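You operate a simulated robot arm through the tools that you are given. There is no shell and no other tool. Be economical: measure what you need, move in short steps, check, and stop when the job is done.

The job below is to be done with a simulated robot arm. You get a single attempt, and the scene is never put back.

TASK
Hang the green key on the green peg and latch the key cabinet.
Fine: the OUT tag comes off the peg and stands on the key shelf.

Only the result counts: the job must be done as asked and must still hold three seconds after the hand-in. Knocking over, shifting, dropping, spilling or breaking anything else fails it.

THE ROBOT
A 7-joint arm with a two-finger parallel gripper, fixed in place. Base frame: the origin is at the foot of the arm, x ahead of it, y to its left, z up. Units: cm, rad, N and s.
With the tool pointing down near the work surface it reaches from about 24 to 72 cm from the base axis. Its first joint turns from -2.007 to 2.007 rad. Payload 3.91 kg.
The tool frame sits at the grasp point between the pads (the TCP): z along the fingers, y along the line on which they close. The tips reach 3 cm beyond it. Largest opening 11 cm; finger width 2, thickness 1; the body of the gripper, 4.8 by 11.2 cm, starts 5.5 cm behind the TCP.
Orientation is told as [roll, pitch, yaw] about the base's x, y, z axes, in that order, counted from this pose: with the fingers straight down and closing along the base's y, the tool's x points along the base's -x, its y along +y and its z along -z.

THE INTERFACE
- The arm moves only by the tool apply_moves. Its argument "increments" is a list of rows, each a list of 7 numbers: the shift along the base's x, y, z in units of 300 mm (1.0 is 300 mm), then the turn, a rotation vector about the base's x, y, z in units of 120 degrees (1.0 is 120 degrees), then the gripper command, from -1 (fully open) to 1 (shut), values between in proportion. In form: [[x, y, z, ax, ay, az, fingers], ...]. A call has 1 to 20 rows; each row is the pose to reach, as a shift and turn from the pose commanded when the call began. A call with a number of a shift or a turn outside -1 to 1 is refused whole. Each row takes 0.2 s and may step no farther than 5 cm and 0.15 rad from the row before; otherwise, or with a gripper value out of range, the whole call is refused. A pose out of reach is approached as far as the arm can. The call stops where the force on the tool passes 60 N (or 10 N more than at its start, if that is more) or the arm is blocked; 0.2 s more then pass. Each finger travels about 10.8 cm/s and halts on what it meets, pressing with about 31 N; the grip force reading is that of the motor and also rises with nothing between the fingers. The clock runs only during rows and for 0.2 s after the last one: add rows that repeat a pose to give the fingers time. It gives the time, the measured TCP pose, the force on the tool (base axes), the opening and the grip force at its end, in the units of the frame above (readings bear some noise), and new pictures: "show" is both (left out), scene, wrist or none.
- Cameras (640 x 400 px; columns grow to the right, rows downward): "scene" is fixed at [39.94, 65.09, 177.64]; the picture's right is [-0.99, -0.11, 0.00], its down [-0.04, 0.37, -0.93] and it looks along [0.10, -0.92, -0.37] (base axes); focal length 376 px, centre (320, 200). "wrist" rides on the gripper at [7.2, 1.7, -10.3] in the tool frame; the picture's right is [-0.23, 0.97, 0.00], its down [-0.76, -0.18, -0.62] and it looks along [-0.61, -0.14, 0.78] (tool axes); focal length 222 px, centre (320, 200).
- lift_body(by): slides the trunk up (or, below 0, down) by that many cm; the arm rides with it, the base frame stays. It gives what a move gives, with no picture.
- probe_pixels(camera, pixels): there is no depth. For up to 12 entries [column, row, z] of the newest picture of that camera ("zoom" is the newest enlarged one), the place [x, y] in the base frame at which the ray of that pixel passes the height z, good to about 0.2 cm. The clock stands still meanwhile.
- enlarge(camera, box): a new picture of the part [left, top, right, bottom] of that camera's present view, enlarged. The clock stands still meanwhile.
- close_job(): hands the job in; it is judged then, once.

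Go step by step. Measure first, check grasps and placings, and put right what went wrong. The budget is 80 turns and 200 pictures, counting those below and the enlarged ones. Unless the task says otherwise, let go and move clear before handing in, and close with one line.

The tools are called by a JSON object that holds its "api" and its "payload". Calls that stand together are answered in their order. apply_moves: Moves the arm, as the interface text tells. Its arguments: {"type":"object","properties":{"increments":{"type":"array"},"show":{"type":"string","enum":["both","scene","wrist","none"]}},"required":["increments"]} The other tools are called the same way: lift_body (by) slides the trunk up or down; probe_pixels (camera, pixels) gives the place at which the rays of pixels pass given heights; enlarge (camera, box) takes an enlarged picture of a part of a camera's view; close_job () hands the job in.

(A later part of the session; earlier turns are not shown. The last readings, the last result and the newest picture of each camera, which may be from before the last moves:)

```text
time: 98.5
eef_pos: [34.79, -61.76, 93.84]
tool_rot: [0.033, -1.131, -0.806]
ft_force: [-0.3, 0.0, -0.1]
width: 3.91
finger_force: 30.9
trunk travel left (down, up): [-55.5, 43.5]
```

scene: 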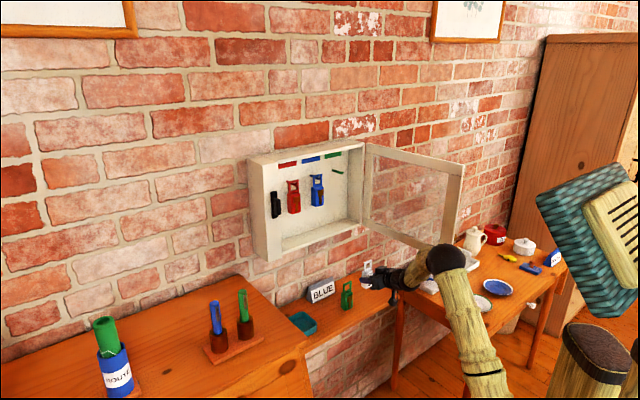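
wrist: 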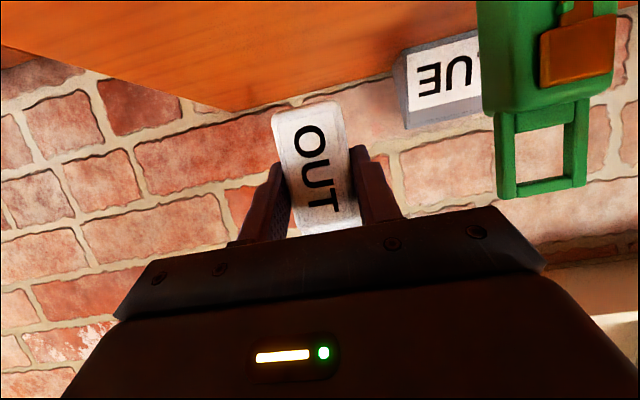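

The shelf spot (u≈-19, d≈68) is clear, with the green key well to the right in the wrist view. I'll lower in steps.

{"api": "apply_moves", "payload": {"increments": [[0, 0, -0.05, 0, 0, 0, 1], [0, 0, -0.1, 0, 0, 0, 1], [0, 0, -0.135, 0, 0, 0, 1], [0, 0, -0.145, 0, 0, 0, 1], [0, 0, -0.15, 0, 0, 0, 1]]}}

{"api": "enlarge", "payload": {"camera": "scene", "box": [310, 245, 430, 325]}}

```text
time: 99.7
eef_pos: [34.82, -61.59, 89.6]
tool_rot: [0.031, -1.138, -0.804]
ft_force: [0.3, -1.4, 7.1]
width: 3.94
finger_force: 31.0
trunk travel left (down, up): [-55.5, 43.5]
```

scene: 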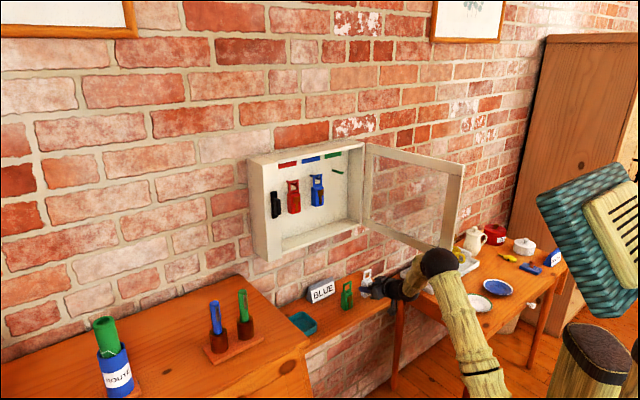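
wrist: 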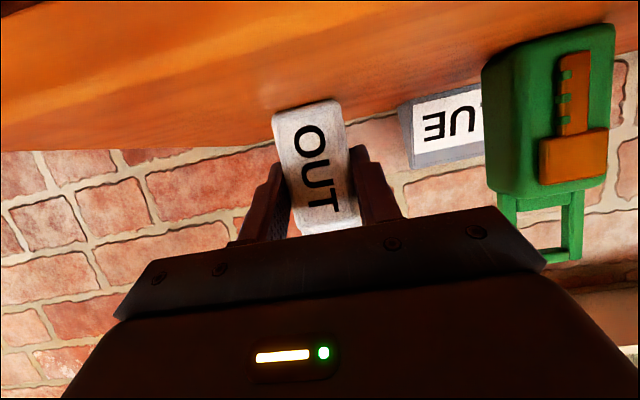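

```text
5.00 times, centred on (370, 285) of scene
```

zoom: 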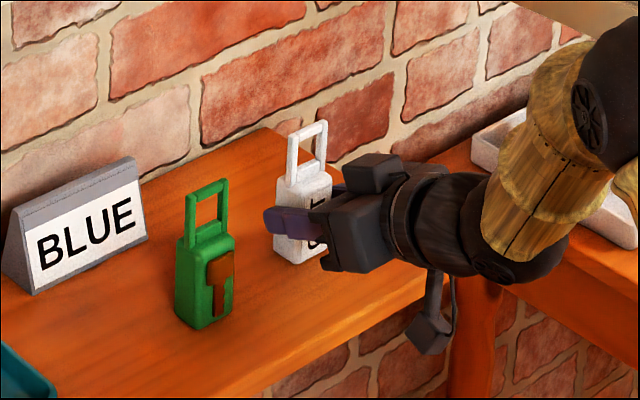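

The tag touches the shelf (7 N) and stands upright. I'll open the fingers and back straight out.

{"api": "apply_moves", "payload": {"increments": [[0, 0, 0.005, 0, 0, 0, 0.15], [0, 0, 0.008, 0, 0, 0, 0], [0, 0, 0.008, 0, 0, 0, -0.1], [0, 0, 0.008, 0, 0, 0, -0.1], [-0.05, 0.05, 0.008, 0, 0, 0, -0.1], [-0.1, 0.1, 0.01, 0, 0, 0, -0.1], [-0.17, 0.17, 0.02, 0, 0, 0, -0.1], [-0.25, 0.25, 0.04, 0, 0, 0, -0.1], [-0.33, 0.33, 0.06, 0, 0, 0, -0.1]]}}

{"api": "enlarge", "payload": {"camera": "scene", "box": [310, 245, 430, 325]}}

```text
time: 101.7
eef_pos: [25.01, -51.42, 91.47]
tool_rot: [0.032, -1.134, -0.805]
ft_force: [0.5, 0.3, 0.1]
width: 6.05
finger_force: 0.2
trunk travel left (down, up): [-55.5, 43.5]
```

scene: 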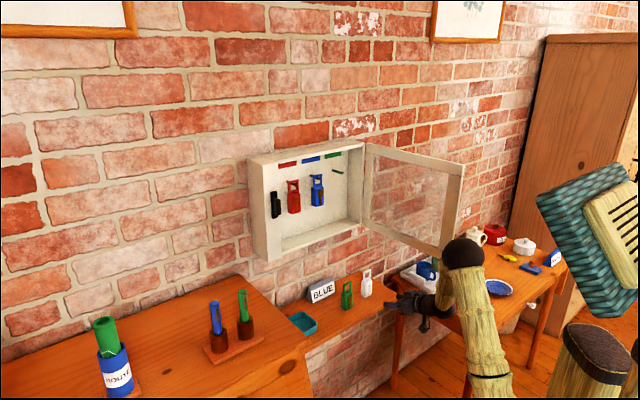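
wrist: 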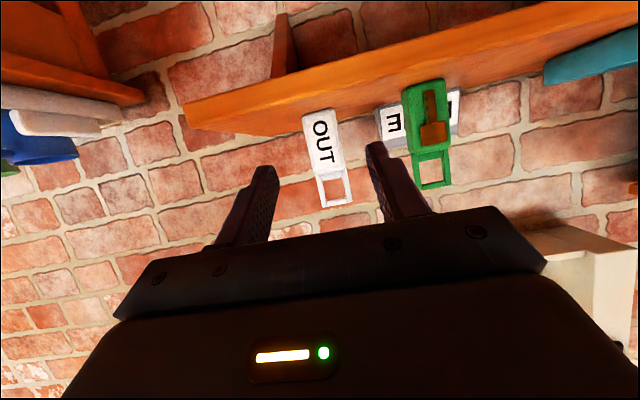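

```text
5.00 times, centred on (370, 285) of scene
```

zoom: 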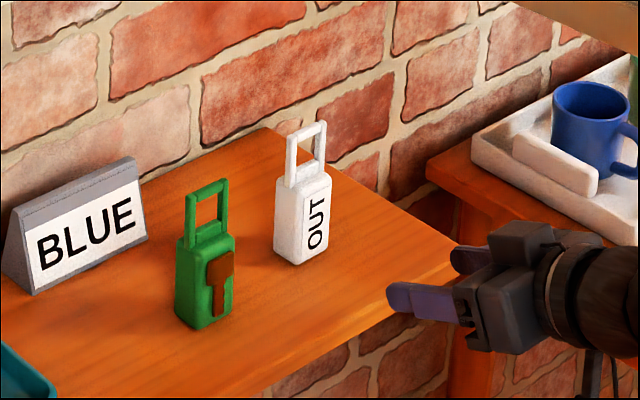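

The OUT tag stands on its own. Now I'll shift sideways in front of the green key to measure its heading.

{"api": "apply_moves", "payload": {"increments": [[0.1, 0.08, 0, 0, 0, 0, -0.1], [0.2, 0.15, 0, 0, 0, 0, -0.1], [0.28, 0.19, 0, 0, 0, 0, -0.1], [0.33, 0.19, 0, 0, 0, 0, -0.1], [0.33, 0.19, 0, 0, 0, 0, -0.1]], "show": "wrist"}}

{"api": "enlarge", "payload": {"camera": "wrist", "box": [250, 70, 410, 220]}}

```text
time: 102.9
eef_pos: [34.86, -45.98, 91.42]
tool_rot: [0.034, -1.133, -0.804]
ft_force: [0.3, -0.1, -0.5]
width: 6.03
finger_force: 0.0
trunk travel left (down, up): [-55.5, 43.5]
```

wrist: 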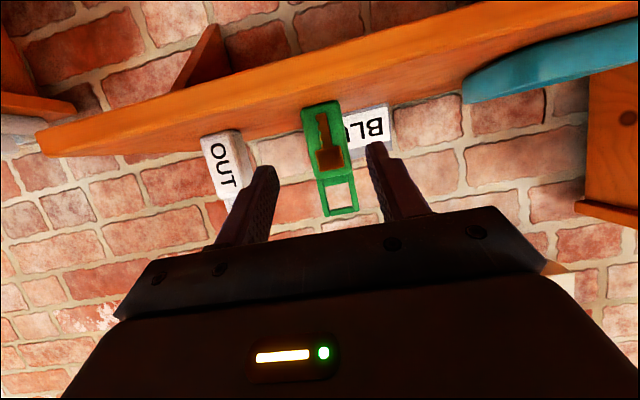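

```text
2.67 times, centred on (330, 145) of wrist
```

zoom: 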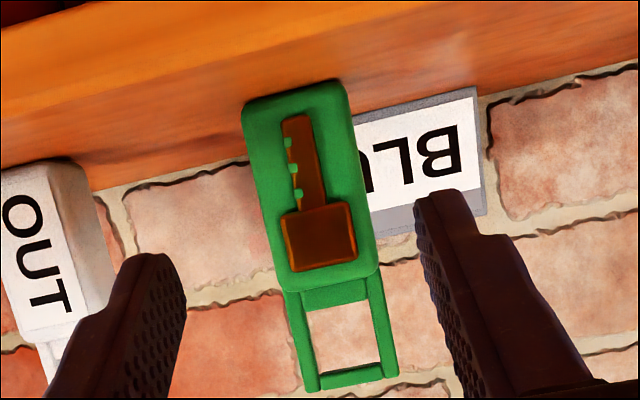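

The key faces the gripper almost squarely. I'll zoom in more on both cameras to estimate its yaw.

{"api": "enlarge", "payload": {"camera": "scene", "box": [330, 265, 380, 315]}}

{"api": "enlarge", "payload": {"camera": "wrist", "box": [295, 90, 365, 225]}}

```text
8.00 times, centred on (355, 290) of scene
```

zoom: 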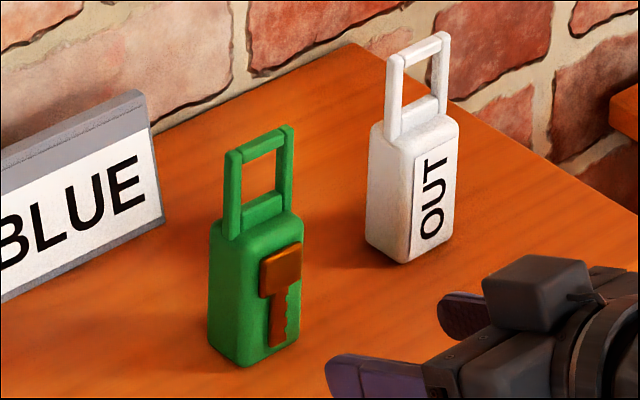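

```text
2.96 times, centred on (330, 158) of wrist
```

zoom: 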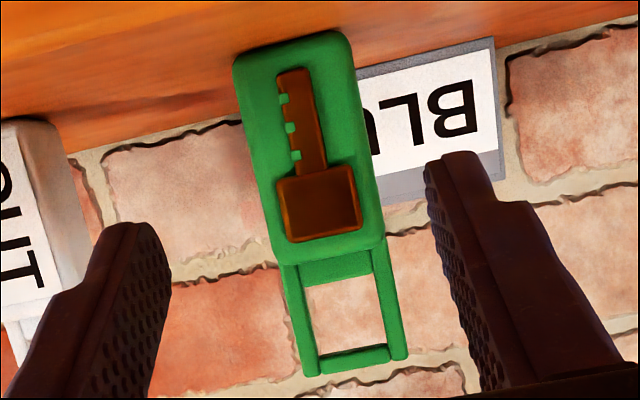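

The faces' widths say the key is turned about 7° toward +u; its centre is near u≈-8, d≈68.5. I'll yaw −7°, approach along the tool axis to TCP z≈89.7 and check before closing.

{"api": "apply_moves", "payload": {"increments": [[0.03, 0.028, -0.02, 0, 0, -0.03, -0.2], [0.031, 0.029, -0.04, 0, 0, -0.058, -0.2], [0.09, -0.045, -0.055, 0, 0, -0.058, -0.2], [0.15, -0.12, -0.058, 0, 0, -0.058, -0.2], [0.2, -0.187, -0.058, 0, 0, -0.058, -0.2], [0.252, -0.254, -0.058, 0, 0, -0.058, -0.2], [0.252, -0.254, -0.058, 0, 0, -0.058, -0.2]]}}

{"api": "enlarge", "payload": {"camera": "scene", "box": [320, 255, 400, 320]}}

```text
time: 104.5
eef_pos: [42.25, -53.55, 89.58]
tool_rot: [0.033, -1.133, -0.925]
ft_force: [0.2, -0.6, -0.8]
width: 6.59
finger_force: 0.2
trunk travel left (down, up): [-55.5, 43.5]
```

scene: 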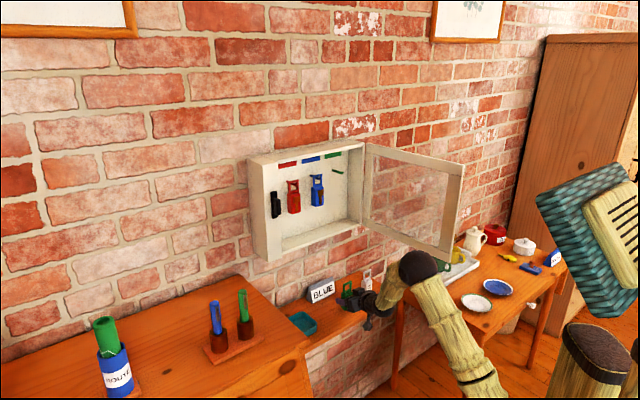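
wrist: 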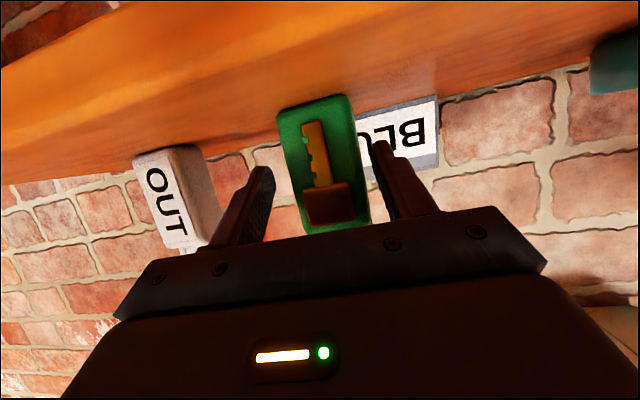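

```text
6.15 times, centred on (360, 288) of scene
```

zoom: 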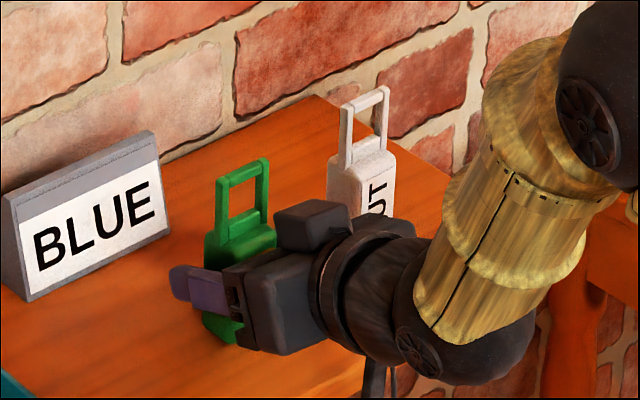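

The key sits about 0.8–1 cm toward +u of the finger centre (wrist 323 versus 311 for the tag when held). I'll shift by that and close.

{"api": "apply_moves", "payload": {"increments": [[0.02, 0.02, 0, 0, 0, 0, -0.2], [0.02, 0.02, 0, 0, 0, 0, 0.15], [0.02, 0.02, 0, 0, 0, 0, 0.5], [0.02, 0.02, 0, 0, 0, 0, 1], [0.02, 0.02, 0, 0, 0, 0, 1]]}}

{"api": "enlarge", "payload": {"camera": "wrist", "box": [240, 70, 400, 250]}}

```text
time: 105.7
eef_pos: [42.92, -53.06, 89.6]
tool_rot: [0.032, -1.134, -0.927]
ft_force: [-0.7, 0.0, 1.6]
width: 3.93
finger_force: 31.2
trunk travel left (down, up): [-55.5, 43.5]
```

scene: 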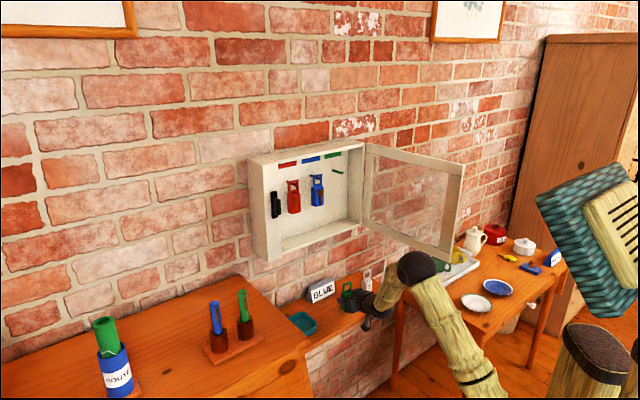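
wrist: 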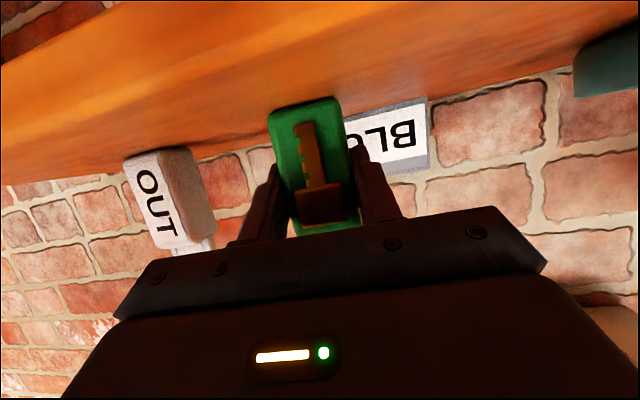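

```text
2.22 times, centred on (320, 160) of wrist
```

zoom: 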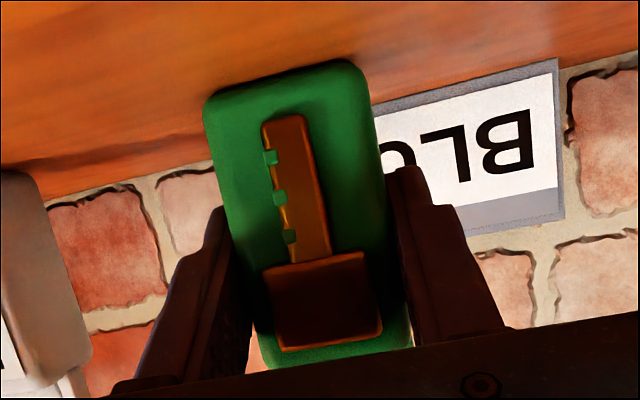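

The key is firmly held (3.93 cm), in the same way as the tag was. I'll lift it 3 cm, back away from the shelf and turn the yaw back, then raise the trunk.

{"api": "apply_moves", "payload": {"increments": [[0, 0, 0.05, 0, 0, 0, 1], [0, 0, 0.1, 0, 0, 0, 1], [-0.06, 0.06, 0.12, 0, 0, 0.02, 1], [-0.13, 0.13, 0.12, 0, 0, 0.04, 1], [-0.13, 0.13, 0.12, 0, 0, 0.058, 1]], "show": "wrist"}}

{"api": "lift_body", "payload": {"by": 37.9}}

```text
time: 106.9
eef_pos: [38.91, -49.22, 93.1]
tool_rot: [0.033, -1.132, -0.804]
ft_force: [0.7, 0.2, -0.3]
width: 3.95
finger_force: 31.1
trunk travel left (down, up): [-55.5, 43.5]
```

wrist: 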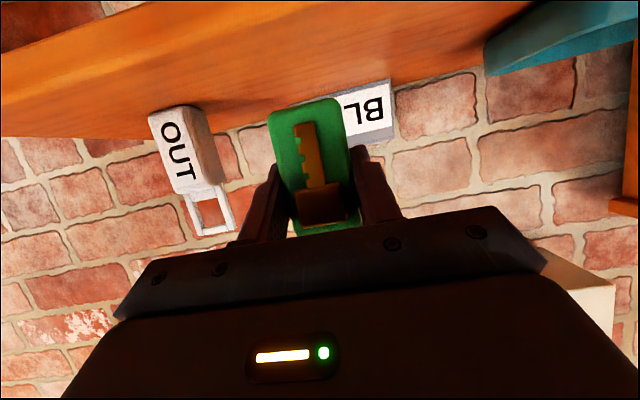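

```text
time: 110.6
eef_pos: [38.89, -48.96, 131.07]
tool_rot: [0.034, -1.132, -0.806]
ft_force: [-0.1, -0.2, -1.2]
width: 3.97
finger_force: 30.8
trunk travel left (down, up): [-93.4, 5.6]
```

The key is at peg height. I'll move sideways in line with the green peg (u≈-12.65, d=66) and look.

{"api": "apply_moves", "payload": {"increments": [[-0.02, -0.11, 0.004, 0, 0, 0, 1], [-0.04, -0.222, 0.004, 0, 0, 0, 1], [-0.04, -0.222, 0.004, 0, 0, 0, 1]]}}

{"api": "enlarge", "payload": {"camera": "scene", "box": [310, 145, 410, 215]}}

```text
time: 111.4
eef_pos: [37.71, -55.72, 131.38]
tool_rot: [0.034, -1.132, -0.804]
ft_force: [0.4, 0.3, -0.8]
width: 3.93
finger_force: 31.3
trunk travel left (down, up): [-93.4, 5.6]
```

scene: 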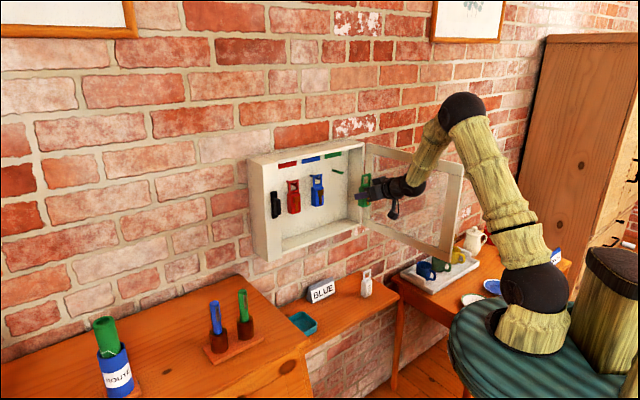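
wrist: 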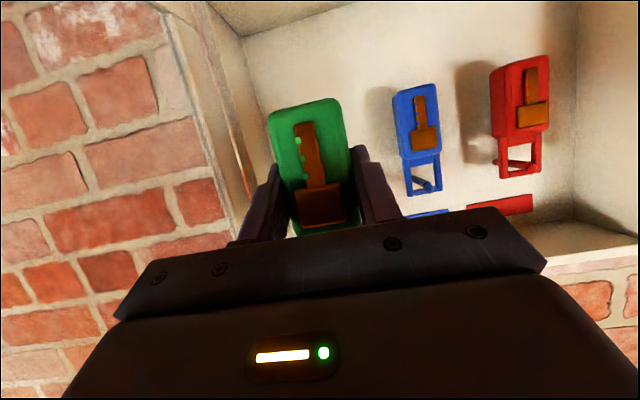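

```text
5.71 times, centred on (360, 180) of scene
```

zoom: 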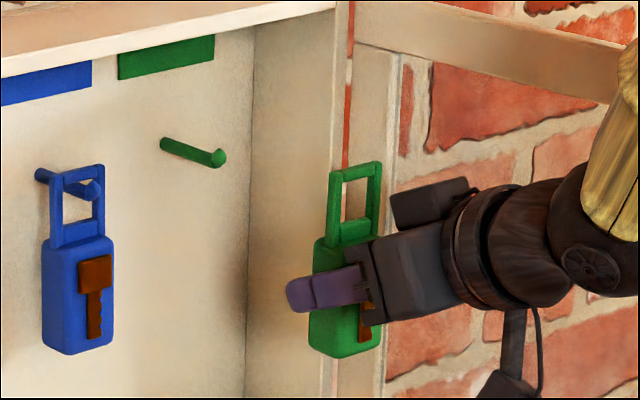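

The key hangs upright in the grip and its loop is at peg height, slightly high. I'll lower 0.7 cm and slide it slowly onto the peg.

{"api": "apply_moves", "payload": {"increments": [[0.05, -0.05, -0.022, 0, 0, 0, 1], [0.1, -0.099, -0.022, 0, 0, 0, 1], [0.15, -0.148, -0.022, 0, 0, 0, 1], [0.19, -0.187, -0.022, 0, 0, 0, 1], [0.22, -0.217, -0.022, 0, 0, 0, 1], [0.24, -0.237, -0.022, 0, 0, 0, 1]]}}

{"api": "enlarge", "payload": {"camera": "scene", "box": [310, 145, 390, 205]}}

```text
time: 112.8
eef_pos: [44.92, -62.99, 130.59]
tool_rot: [0.033, -1.133, -0.806]
ft_force: [-0.3, -0.6, -0.4]
width: 3.93
finger_force: 31.5
trunk travel left (down, up): [-93.4, 5.6]
```

scene: 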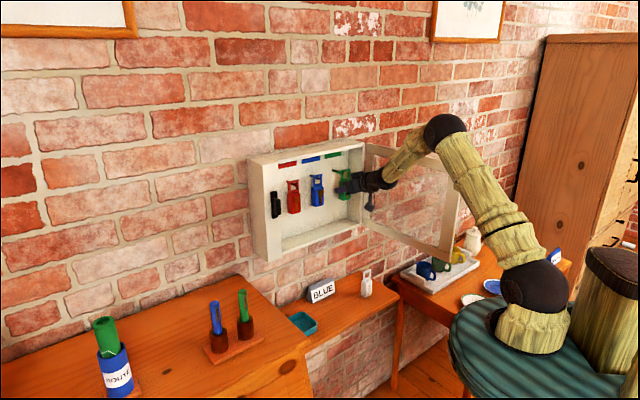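
wrist: 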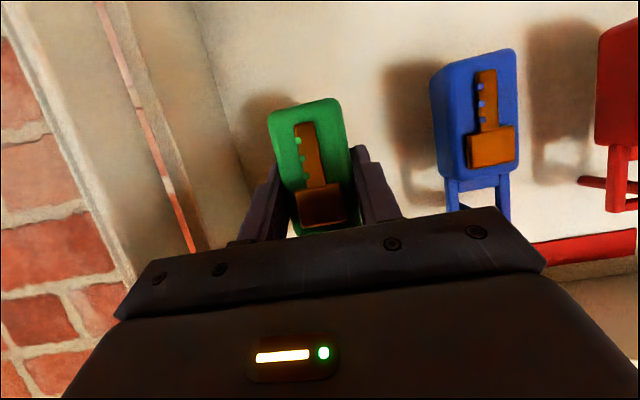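

```text
6.67 times, centred on (350, 175) of scene
```

zoom: 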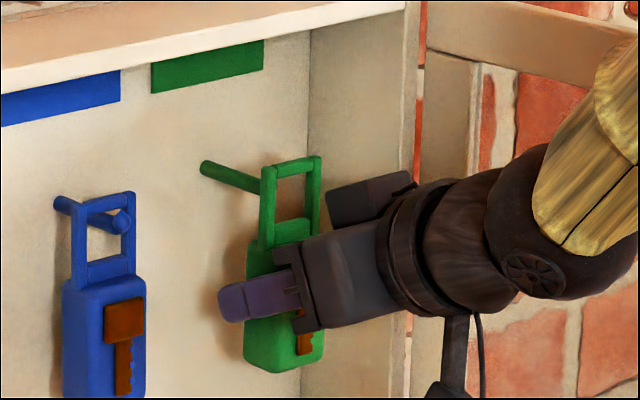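

The loop is just in front of the peg tip; the peg seems to pass slightly left and low of the loop's centre. I'll shift +0.3 cm in u and −0.3 cm in z, then slide on slowly.

{"api": "apply_moves", "payload": {"increments": [[0.008, 0.008, -0.01, 0, 0, 0, 1], [0.008, 0.008, -0.01, 0, 0, 0, 1], [0.025, -0.009, -0.01, 0, 0, 0, 1], [0.042, -0.026, -0.01, 0, 0, 0, 1], [0.059, -0.043, -0.01, 0, 0, 0, 1], [0.059, -0.043, -0.01, 0, 0, 0, 1]], "show": "none"}}

{"api": "enlarge", "payload": {"camera": "scene", "box": [320, 155, 370, 205]}}

```text
time: 114.2
eef_pos: [46.87, -64.39, 130.23]
tool_rot: [0.035, -1.134, -0.807]
ft_force: [2.7, -6.3, 2.3]
width: 3.95
finger_force: 31.1
trunk travel left (down, up): [-93.4, 5.6]
```

```text
8.00 times, centred on (345, 180) of scene
```

zoom: 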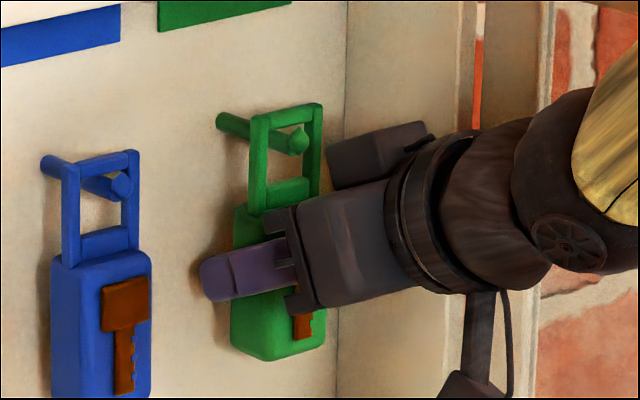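

The peg tip is visibly through the loop (zoom 300,140). I'll lower 0.4 cm so the bar rests on the peg, open gently, and back straight out.

{"api": "apply_moves", "payload": {"increments": [[0, 0, -0.007, 0, 0, 0, 1], [0, 0, -0.013, 0, 0, 0, 1], [0, 0, -0.013, 0, 0, 0, 0.15], [0, 0, -0.013, 0, 0, 0, -0.05], [0, 0, -0.013, 0, 0, 0, -0.15], [0, 0, -0.013, 0, 0, 0, -0.15]]}}

{"api": "enlarge", "payload": {"camera": "scene", "box": [320, 155, 370, 205]}}

```text
time: 115.6
eef_pos: [46.92, -64.26, 129.87]
tool_rot: [0.034, -1.135, -0.804]
ft_force: [-0.5, 0.0, 0.2]
width: 6.36
finger_force: 0.0
trunk travel left (down, up): [-93.4, 5.6]
```

scene: 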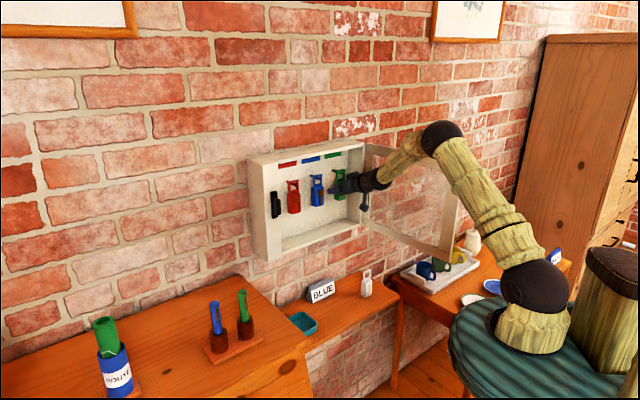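
wrist: 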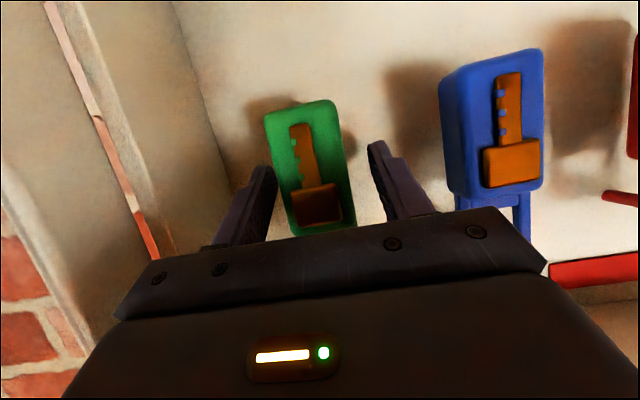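

```text
8.00 times, centred on (345, 180) of scene
```

zoom: 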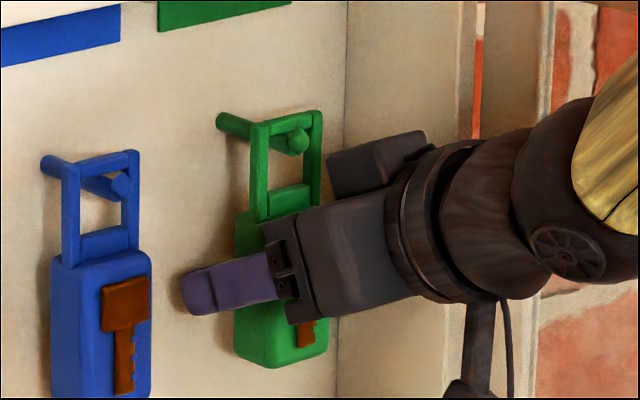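

The key hangs on the green peg, with the bar resting on it and the fingers clear. I'll shift slightly off the key, back straight out, then rise and turn the tool down, to push the door shut from above on its outer side.

{"api": "apply_moves", "payload": {"increments": [[-0.012, -0.012, 0, 0, 0, 0, -0.15], [-0.06, 0.04, 0, 0, 0, 0, -0.15], [-0.12, 0.1, 0, 0, 0, 0, -0.15], [-0.2, 0.18, 0, 0, 0, 0, -0.15], [-0.29, 0.27, 0, 0, 0, 0, -0.15], [-0.38, 0.36, 0, 0, 0, 0, -0.15], [-0.47, 0.45, 0, 0, 0, 0, 0.5]]}}

{"api": "apply_moves", "payload": {"increments": [[-0.044, 0.037, 0.11, 0.045, 0.045, 0, 1], [-0.088, 0.073, 0.22, 0.09, 0.09, 0, 1], [-0.132, 0.11, 0.33, 0.135, 0.135, 0, 1], [-0.176, 0.146, 0.44, 0.18, 0.18, 0, 1], [-0.22, 0.183, 0.55, 0.225, 0.225, 0, 1], [-0.265, 0.22, 0.66, 0.27, 0.27, 0, 1], [-0.31, 0.256, 0.77, 0.315, 0.315, 0, 1], [-0.353, 0.293, 0.88, 0.36, 0.36, 0, 1], [-0.353, 0.293, 1.0, 0.383, 0.383, 0, 1], [-0.353, 0.293, 1.0, 0.383, 0.383, 0, 1]]}}

{"api": "enlarge", "payload": {"camera": "scene", "box": [250, 130, 480, 270]}}

```text
time: 117.2
eef_pos: [32.54, -50.48, 129.92]
tool_rot: [0.034, -1.134, -0.805]
ft_force: [-0.6, -0.3, 0.5]
width: 2.74
finger_force: 0.1
trunk travel left (down, up): [-93.4, 5.6]
```

scene: 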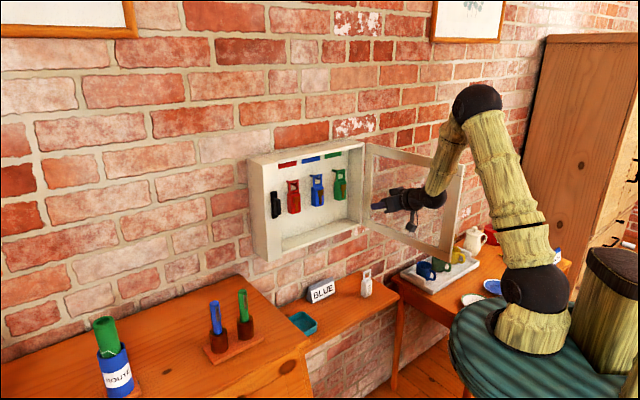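
wrist: 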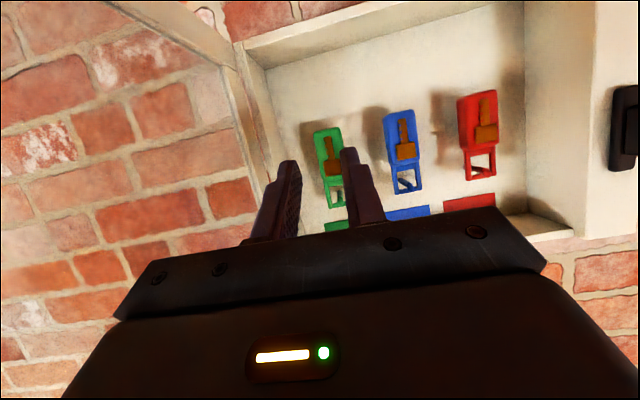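

```text
time: 119.4
eef_pos: [22.09, -41.78, 159.74]
tool_rot: [0.016, 0.002, -0.795]
ft_force: [0.3, 0.0, -0.2]
width: 0.0
finger_force: 30.8
trunk travel left (down, up): [-93.4, 5.6]
```

scene: 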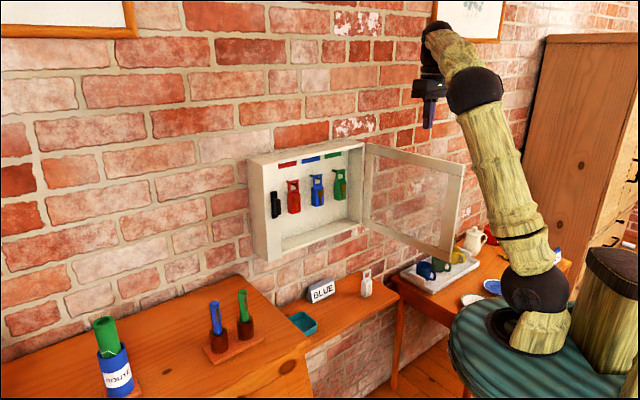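
wrist: 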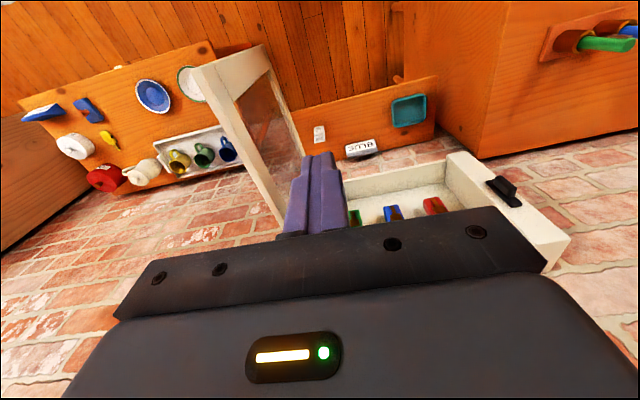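

```text
2.78 times, centred on (365, 200) of scene
```

zoom: 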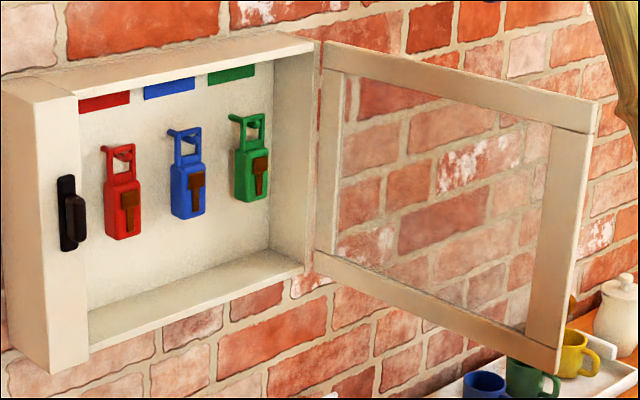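

The green key hangs properly like the others. Now I'll carry the shut fingers over the door top to its outer side, lower beside the top rail, and push the door along its closing arc.

{"api": "apply_moves", "payload": {"increments": [[-0.1, -0.1, 0, 0, 0, 0, 1], [-0.2, -0.2, 0, 0, 0, 0, 1], [-0.3, -0.3, 0, 0, 0, 0, 1], [-0.405, -0.4, 0, 0, 0, 0, 1], [-0.405, -0.4, -0.13, 0, 0, 0, 1], [-0.405, -0.4, -0.26, 0, 0, 0, 1], [-0.405, -0.4, -0.39, 0, 0, 0, 1], [-0.405, -0.4, -0.52, 0, 0, 0, 1], [-0.405, -0.4, -0.52, 0, 0, 0, 1]]}}

```text
time: 121.4
eef_pos: [9.59, -53.76, 143.95]
tool_rot: [0.015, 0.002, -0.794]
ft_force: [0.6, -0.5, 0.4]
width: 0.01
finger_force: 30.6
out of reach, approached as far as the arm can: row 4
trunk travel left (down, up): [-93.4, 5.6]
```

scene: 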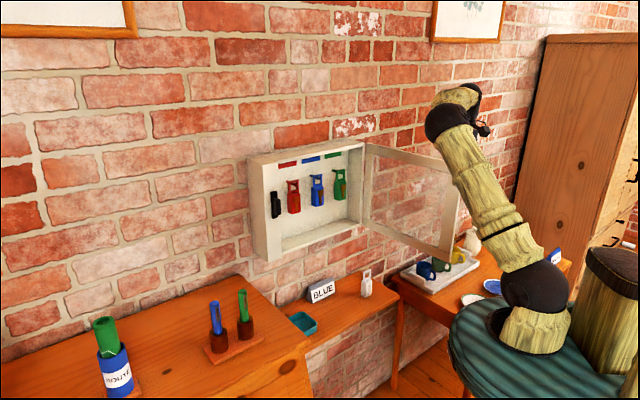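
wrist: 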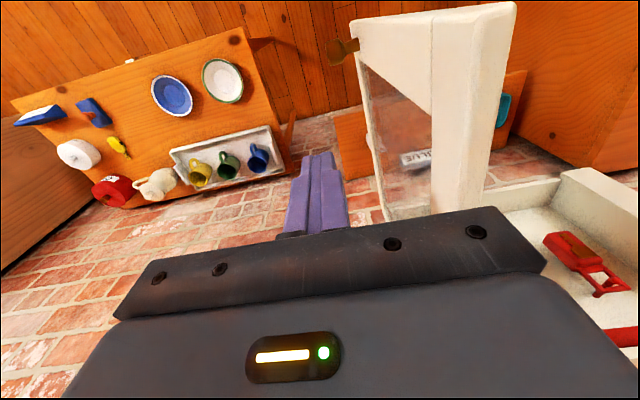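

The fingers are on the door's outer side (it is to the right in the wrist view). I'll push along the arc in small steps.

{"api": "apply_moves", "payload": {"increments": [[0.031, 0.031, 0, 0, 0, 0, 1], [0.075, 0.095, 0, 0, 0, 0, 1], [0.113, 0.156, 0, 0, 0, 0, 1], [0.156, 0.205, 0, 0, 0, 0, 1], [0.2, 0.252, 0, 0, 0, 0, 1], [0.248, 0.297, 0, 0, 0, 0, 1], [0.297, 0.339, 0, 0, 0, 0, 1], [0.36, 0.382, 0, 0, 0, 0, 1], [0.422, 0.422, 0, 0, 0, 0, 1], [0.488, 0.457, 0, 0, 0, 0, 1], [0.554, 0.488, 0, 0, 0, 0, 1], [0.618, 0.511, 0, 0, 0, 0, 1], [0.681, 0.53, 0, 0, 0, 0, 1], [0.754, 0.547, 0, 0, 0, 0, 1], [0.827, 0.559, 0, 0, 0, 0, 1], [0.892, 0.564, 0, 0, 0, 0, 1], [0.957, 0.566, 0, 0, 0, 0, 1]]}}

```text
time: 125.0
eef_pos: [38.7, -36.76, 144.2]
tool_rot: [0.013, 0.002, -0.793]
ft_force: [-0.4, -0.5, -0.3]
width: 0.0
finger_force: 31.1
trunk travel left (down, up): [-93.4, 5.6]
```

scene: 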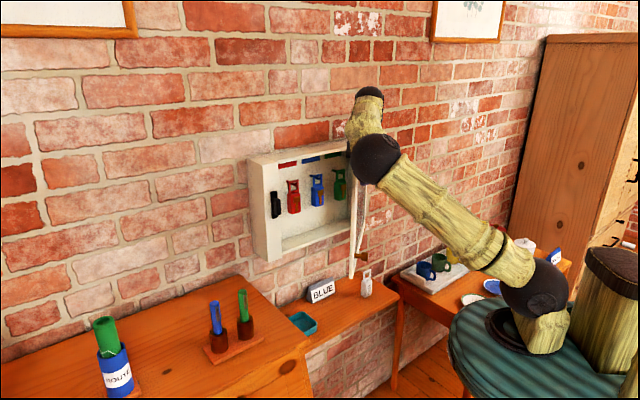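
wrist: 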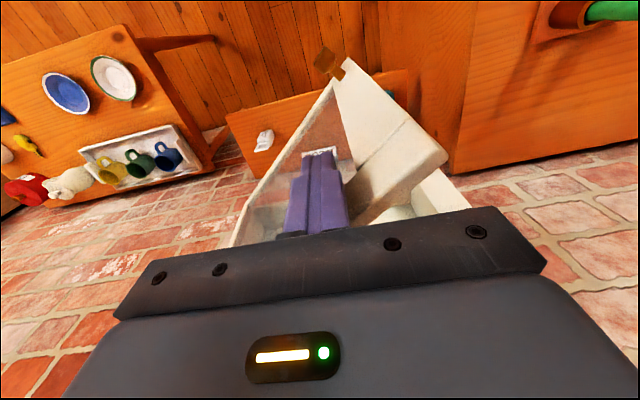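

The door follows; it's at about 45°. I'll raise the trunk 5.5 cm for reach (keeping the fingertips at the same height) and continue the arc to fully closed.

{"api": "lift_body", "payload": {"by": 5.5}}

{"api": "apply_moves", "payload": {"increments": [[0, 0, -0.09, 0, 0, 0, 1], [0, 0, -0.183, 0, 0, 0, 1], [0.09, -0.004, -0.183, 0, 0, 0, 1], [0.182, -0.0165, -0.183, 0, 0, 0, 1], [0.2746, -0.0365, -0.183, 0, 0, 0, 1], [0.361, -0.064, -0.183, 0, 0, 0, 1], [0.449, -0.1, -0.183, 0, 0, 0, 1], [0.49, -0.122, -0.183, 0, 0, 0, 1], [0.53, -0.144, -0.183, 0, 0, 0, 1], [0.57, -0.168, -0.183, 0, 0, 0, 1], [0.61, -0.193, -0.183, 0, 0, 0, 1], [0.632, -0.211, -0.183, 0, 0, 0, 1], [0.653, -0.229, -0.183, 0, 0, 0, 1], [0.668, -0.242, -0.183, 0, 0, 0, 1], [0.683, -0.2546, -0.183, 0, 0, 0, 1]]}}

```text
time: 125.9
eef_pos: [38.53, -36.78, 149.67]
tool_rot: [0.017, 0.001, -0.796]
ft_force: [0.0, 0.6, -0.1]
width: 0.03
finger_force: 31.0
trunk travel left (down, up): [-98.9, 0.1]
```

```text
time: 129.1
eef_pos: [56.4, -42.64, 144.05]
tool_rot: [0.016, -0.001, -0.793]
ft_force: [0.4, 0.0, 0.4]
width: 0.0
finger_force: 30.7
out of reach, approached as far as the arm can: row 11, 12, 13, 14, 15
trunk travel left (down, up): [-98.9, 0.1]
```

scene: 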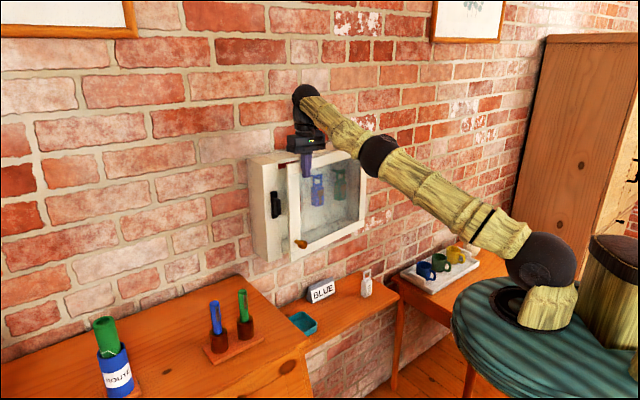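
wrist: 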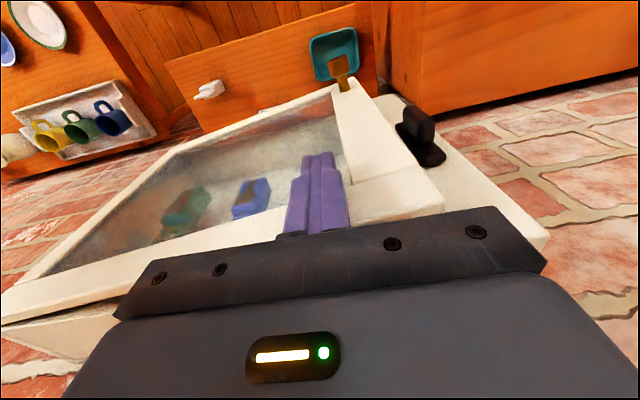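

The door is about 6° from shut, at the limit of the tool-down reach. I'll retreat, lower the trunk 6 cm, and pitch the tool toward the wall to finish pushing.

{"api": "apply_moves", "payload": {"increments": [[-0.07, 0.07, 0, 0, 0, 0, 1], [-0.14, 0.14, 0, 0, 0, 0, 1], [-0.21, 0.21, 0, 0, 0, 0, 1], [-0.283, 0.283, 0, 0, 0, 0, 1], [-0.283, 0.283, 0, 0, 0, 0, 1]], "show": "none"}}

{"api": "lift_body", "payload": {"by": -6}}

{"api": "apply_moves", "payload": {"increments": [[0.01, 0.01, -0.02, -0.043, -0.043, 0, 1], [0.02, 0.02, -0.04, -0.086, -0.086, 0, 1], [0.03, 0.03, -0.07, -0.129, -0.129, 0, 1], [0.04, 0.04, -0.1, -0.172, -0.172, 0, 1], [0.05, 0.05, -0.13, -0.215, -0.215, 0, 1], [0.06, 0.06, -0.16, -0.258, -0.258, 0, 1], [0.07, 0.07, -0.19, -0.3, -0.3, 0, 1], [0.0825, 0.0825, -0.22, -0.343, -0.343, 0, 1], [0.0825, 0.0825, -0.22, -0.383, -0.383, 0, 1], [0.0825, 0.0825, -0.22, -0.383, -0.383, 0, 1]]}}

```text
time: 130.3
eef_pos: [47.88, -34.16, 143.66]
tool_rot: [0.014, 0.001, -0.796]
ft_force: [0.7, -0.3, 0.8]
width: 0.02
finger_force: 31.0
trunk travel left (down, up): [-98.9, 0.1]
```

```text
time: 131.3
eef_pos: [47.73, -34.0, 137.78]
tool_rot: [0.015, 0.002, -0.795]
ft_force: [-1.1, -0.1, -0.4]
width: 0.01
finger_force: 30.5
trunk travel left (down, up): [-92.9, 6.1]
```

```text
time: 133.5
eef_pos: [50.31, -31.52, 131.21]
tool_rot: [0.032, -1.135, -0.804]
ft_force: [-0.1, 0.0, 0.7]
width: 0.0
finger_force: 31.3
trunk travel left (down, up): [-92.9, 6.1]
```

scene: 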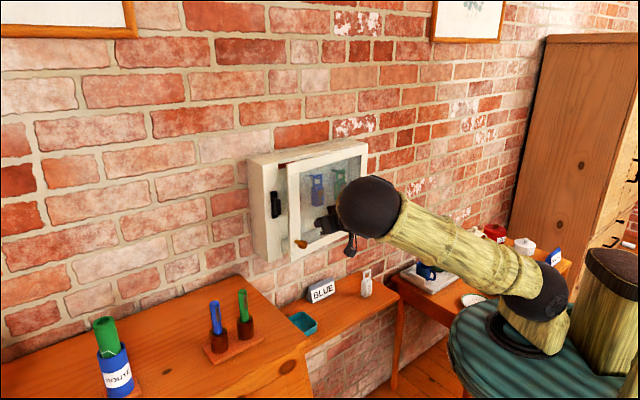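
wrist: 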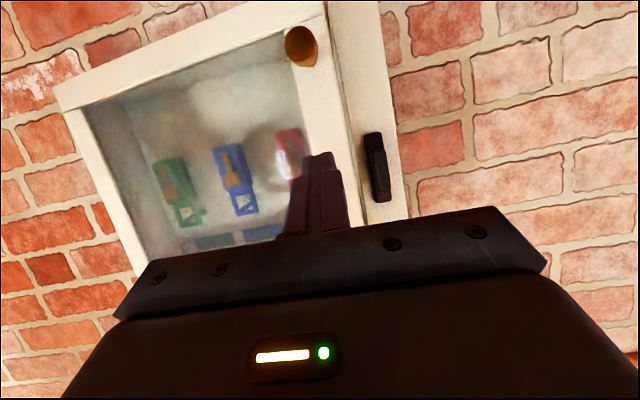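

The tool is back at the tilted pose in front of the door's free-side rail (u≈13.3). I'll push the rail shut slowly.

{"api": "apply_moves", "payload": {"increments": [[0.08, -0.075, 0, 0, 0, 0, 1], [0.16, -0.15, 0, 0, 0, 0, 1], [0.22, -0.205, 0, 0, 0, 0, 1], [0.25, -0.232, 0, 0, 0, 0, 1], [0.28, -0.26, 0, 0, 0, 0, 1], [0.3, -0.279, 0, 0, 0, 0, 1], [0.32, -0.297, 0, 0, 0, 0, 1], [0.335, -0.311, 0, 0, 0, 0, 1], [0.335, -0.311, 0, 0, 0, 0, 1]]}}

{"api": "enlarge", "payload": {"camera": "scene", "box": [240, 130, 390, 270]}}

```text
time: 135.5
eef_pos: [60.24, -40.82, 131.33]
tool_rot: [0.035, -1.132, -0.806]
ft_force: [-0.2, 0.3, 0.1]
width: 0.01
finger_force: 31.0
trunk travel left (down, up): [-92.9, 6.1]
```

scene: 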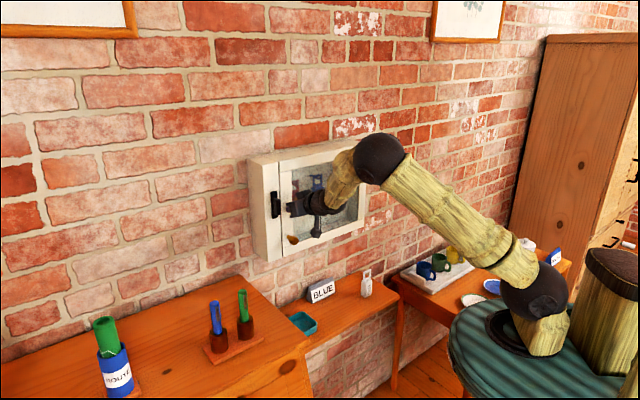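
wrist: 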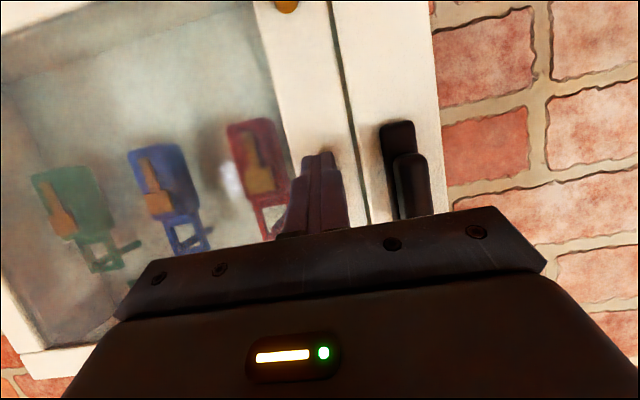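

```text
2.86 times, centred on (315, 200) of scene
```

zoom: 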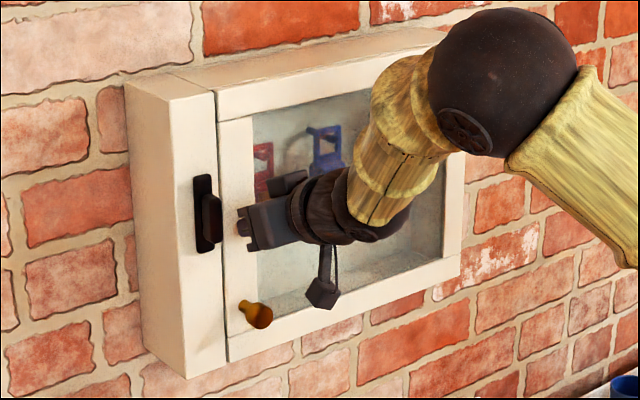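

The door looks flush (thin even seam). I'll press 0.7 cm more to confirm contact, then back off.

{"api": "apply_moves", "payload": {"increments": [[0.008, -0.008, 0, 0, 0, 0, 1], [0.016, -0.016, 0, 0, 0, 0, 1], [0.016, -0.016, 0, 0, 0, 0, 1]], "show": "none"}}

{"api": "enlarge", "payload": {"camera": "wrist", "box": [280, 40, 460, 230]}}

```text
time: 136.3
eef_pos: [60.42, -41.05, 131.17]
tool_rot: [0.03, -1.131, -0.801]
ft_force: [-21.3, 17.5, -8.6]
width: 0.0
finger_force: 30.6
trunk travel left (down, up): [-92.9, 6.1]
```

```text
2.11 times, centred on (370, 135) of wrist
```

zoom: 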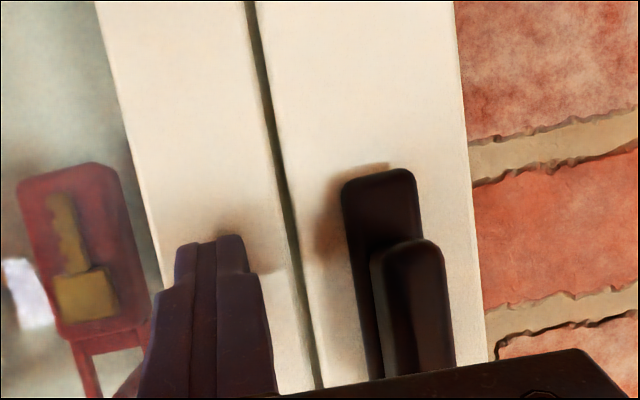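

The contact force (27 N) confirms the door is shut against its stop. Now I'll go to the −u side of the upright latch's upper half and push it over toward +u and down, back to horizontal.

{"api": "apply_moves", "payload": {"increments": [[-0.073, 0.073, 0, 0, 0, 0, 1], [-0.146, 0.146, 0, 0, 0, 0, 1], [-0.13, 0.163, 0.1, 0, 0, 0, 1], [-0.113, 0.179, 0.21, 0, 0, 0, 1], [-0.0566, 0.1226, 0.21, 0, 0, 0, 1], [-0.001, 0.067, 0.21, 0, 0, 0, 1], [-0.001, 0.067, 0.21, 0, 0, 0, 1]]}}

{"api": "enlarge", "payload": {"camera": "scene", "box": [240, 140, 340, 260]}}

```text
time: 137.9
eef_pos: [60.67, -39.17, 137.54]
tool_rot: [0.031, -1.133, -0.804]
ft_force: [0.1, 0.3, 0.4]
width: 0.0
finger_force: 30.9
trunk travel left (down, up): [-92.9, 6.1]
```

scene: 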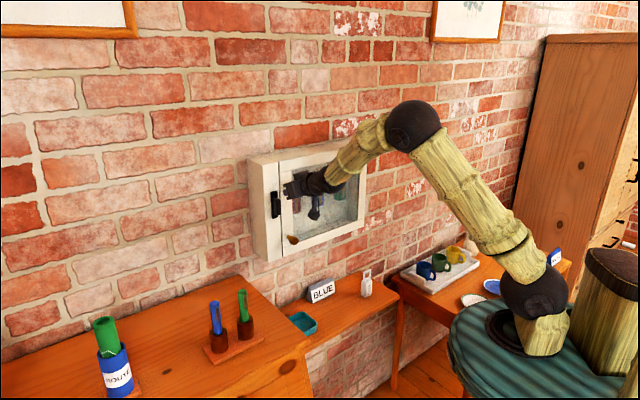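
wrist: 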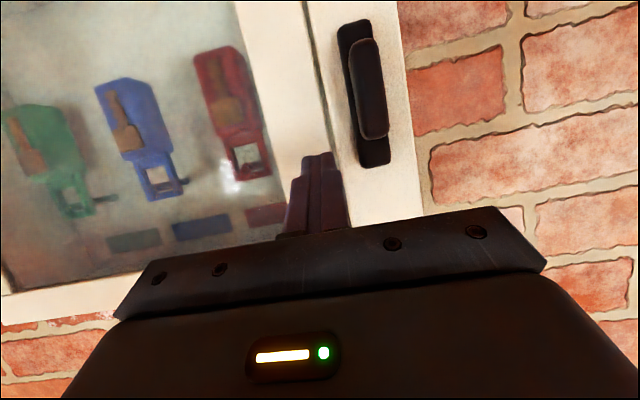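

```text
3.33 times, centred on (290, 200) of scene
```

zoom: 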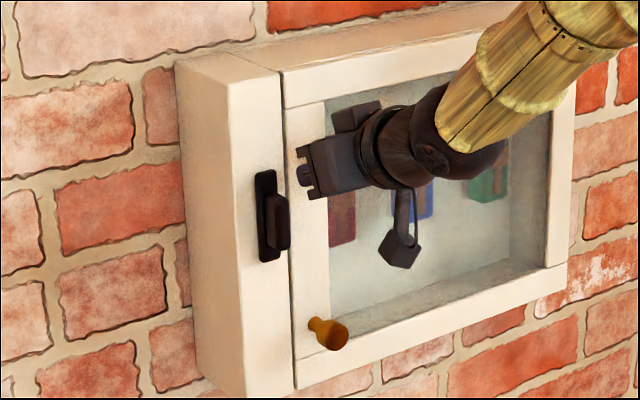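

The tip sits beside the latch's upper end (wrist 318,155 versus 375,150). I'll lower 0.7 cm to meet the rib and sweep it over.

{"api": "apply_moves", "payload": {"increments": [[0, 0, -0.023, 0, 0, 0, 1], [0.035, 0.035, -0.023, 0, 0, 0, 1], [0.052, 0.052, -0.004, 0, 0, 0, 1], [0.072, 0.072, 0.007, 0, 0, 0, 1], [0.0936, 0.0936, 0.007, 0, 0, 0, 1], [0.109, 0.109, 0, 0, 0, 0, 1], [0.1226, 0.1226, -0.013, 0, 0, 0, 1], [0.13, 0.13, -0.03, 0, 0, 0, 1], [0.132, 0.132, -0.043, 0, 0, 0, 1]]}}

{"api": "enlarge", "payload": {"camera": "wrist", "box": [240, 20, 440, 230]}}

```text
time: 139.9
eef_pos: [64.65, -35.31, 136.27]
tool_rot: [0.03, -1.133, -0.803]
ft_force: [0.5, 0.4, 0.1]
width: 0.0
finger_force: 31.8
trunk travel left (down, up): [-92.9, 6.1]
```

scene: 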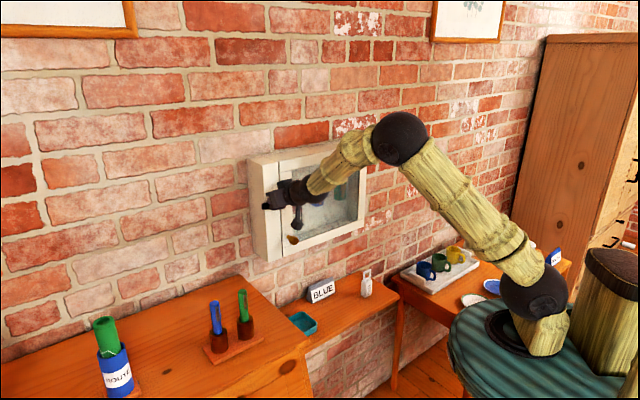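
wrist: 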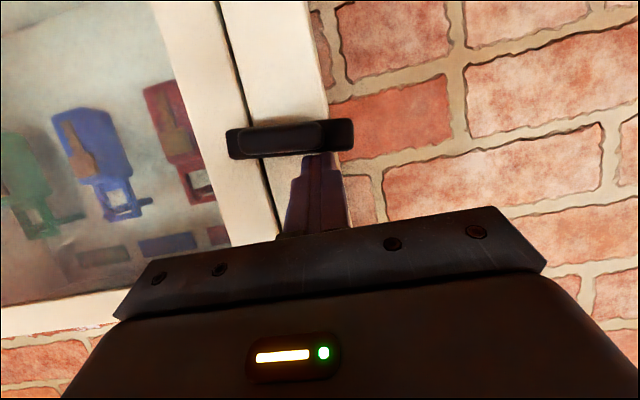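

```text
1.90 times, centred on (340, 125) of wrist
```

zoom: 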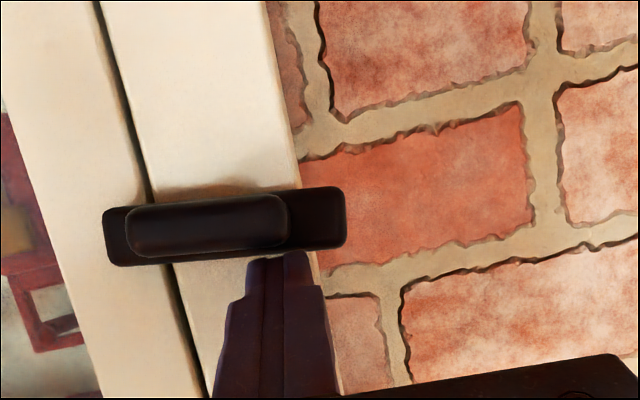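

The latch lies across the seam again, perhaps a few degrees short. I'll press its outer end down a little more until I feel the stop.

{"api": "apply_moves", "payload": {"increments": [[0.005, 0.005, -0.01, 0, 0, 0, 1], [0.008, 0.008, -0.02, 0, 0, 0, 1], [0.01, 0.01, -0.03, 0, 0, 0, 1], [0.01, 0.01, -0.04, 0, 0, 0, 1], [0.01, 0.01, -0.047, 0, 0, 0, 1]], "show": "wrist"}}

{"api": "enlarge", "payload": {"camera": "wrist", "box": [220, 60, 400, 230]}}

```text
time: 141.1
eef_pos: [64.9, -35.15, 135.94]
tool_rot: [0.052, -1.156, -0.822]
ft_force: [5.1, -9.6, 44.1]
width: 0.0
finger_force: 30.7
trunk travel left (down, up): [-92.9, 6.1]
```

wrist: 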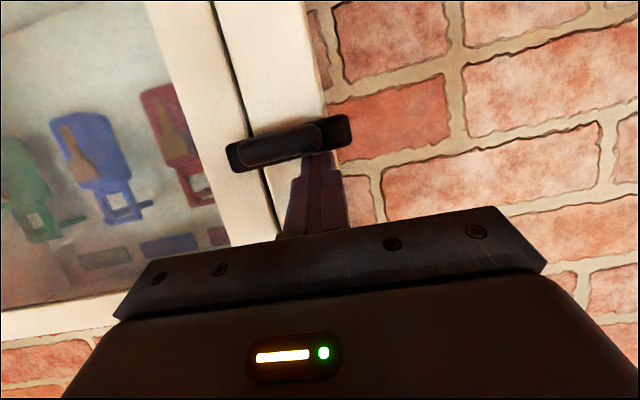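

```text
2.35 times, centred on (310, 145) of wrist
5 turns are left
```

zoom: 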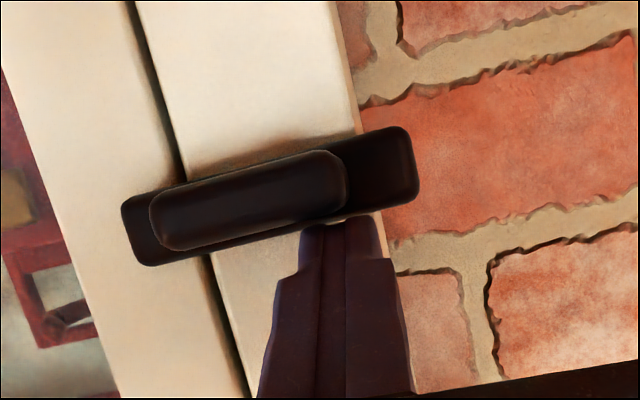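

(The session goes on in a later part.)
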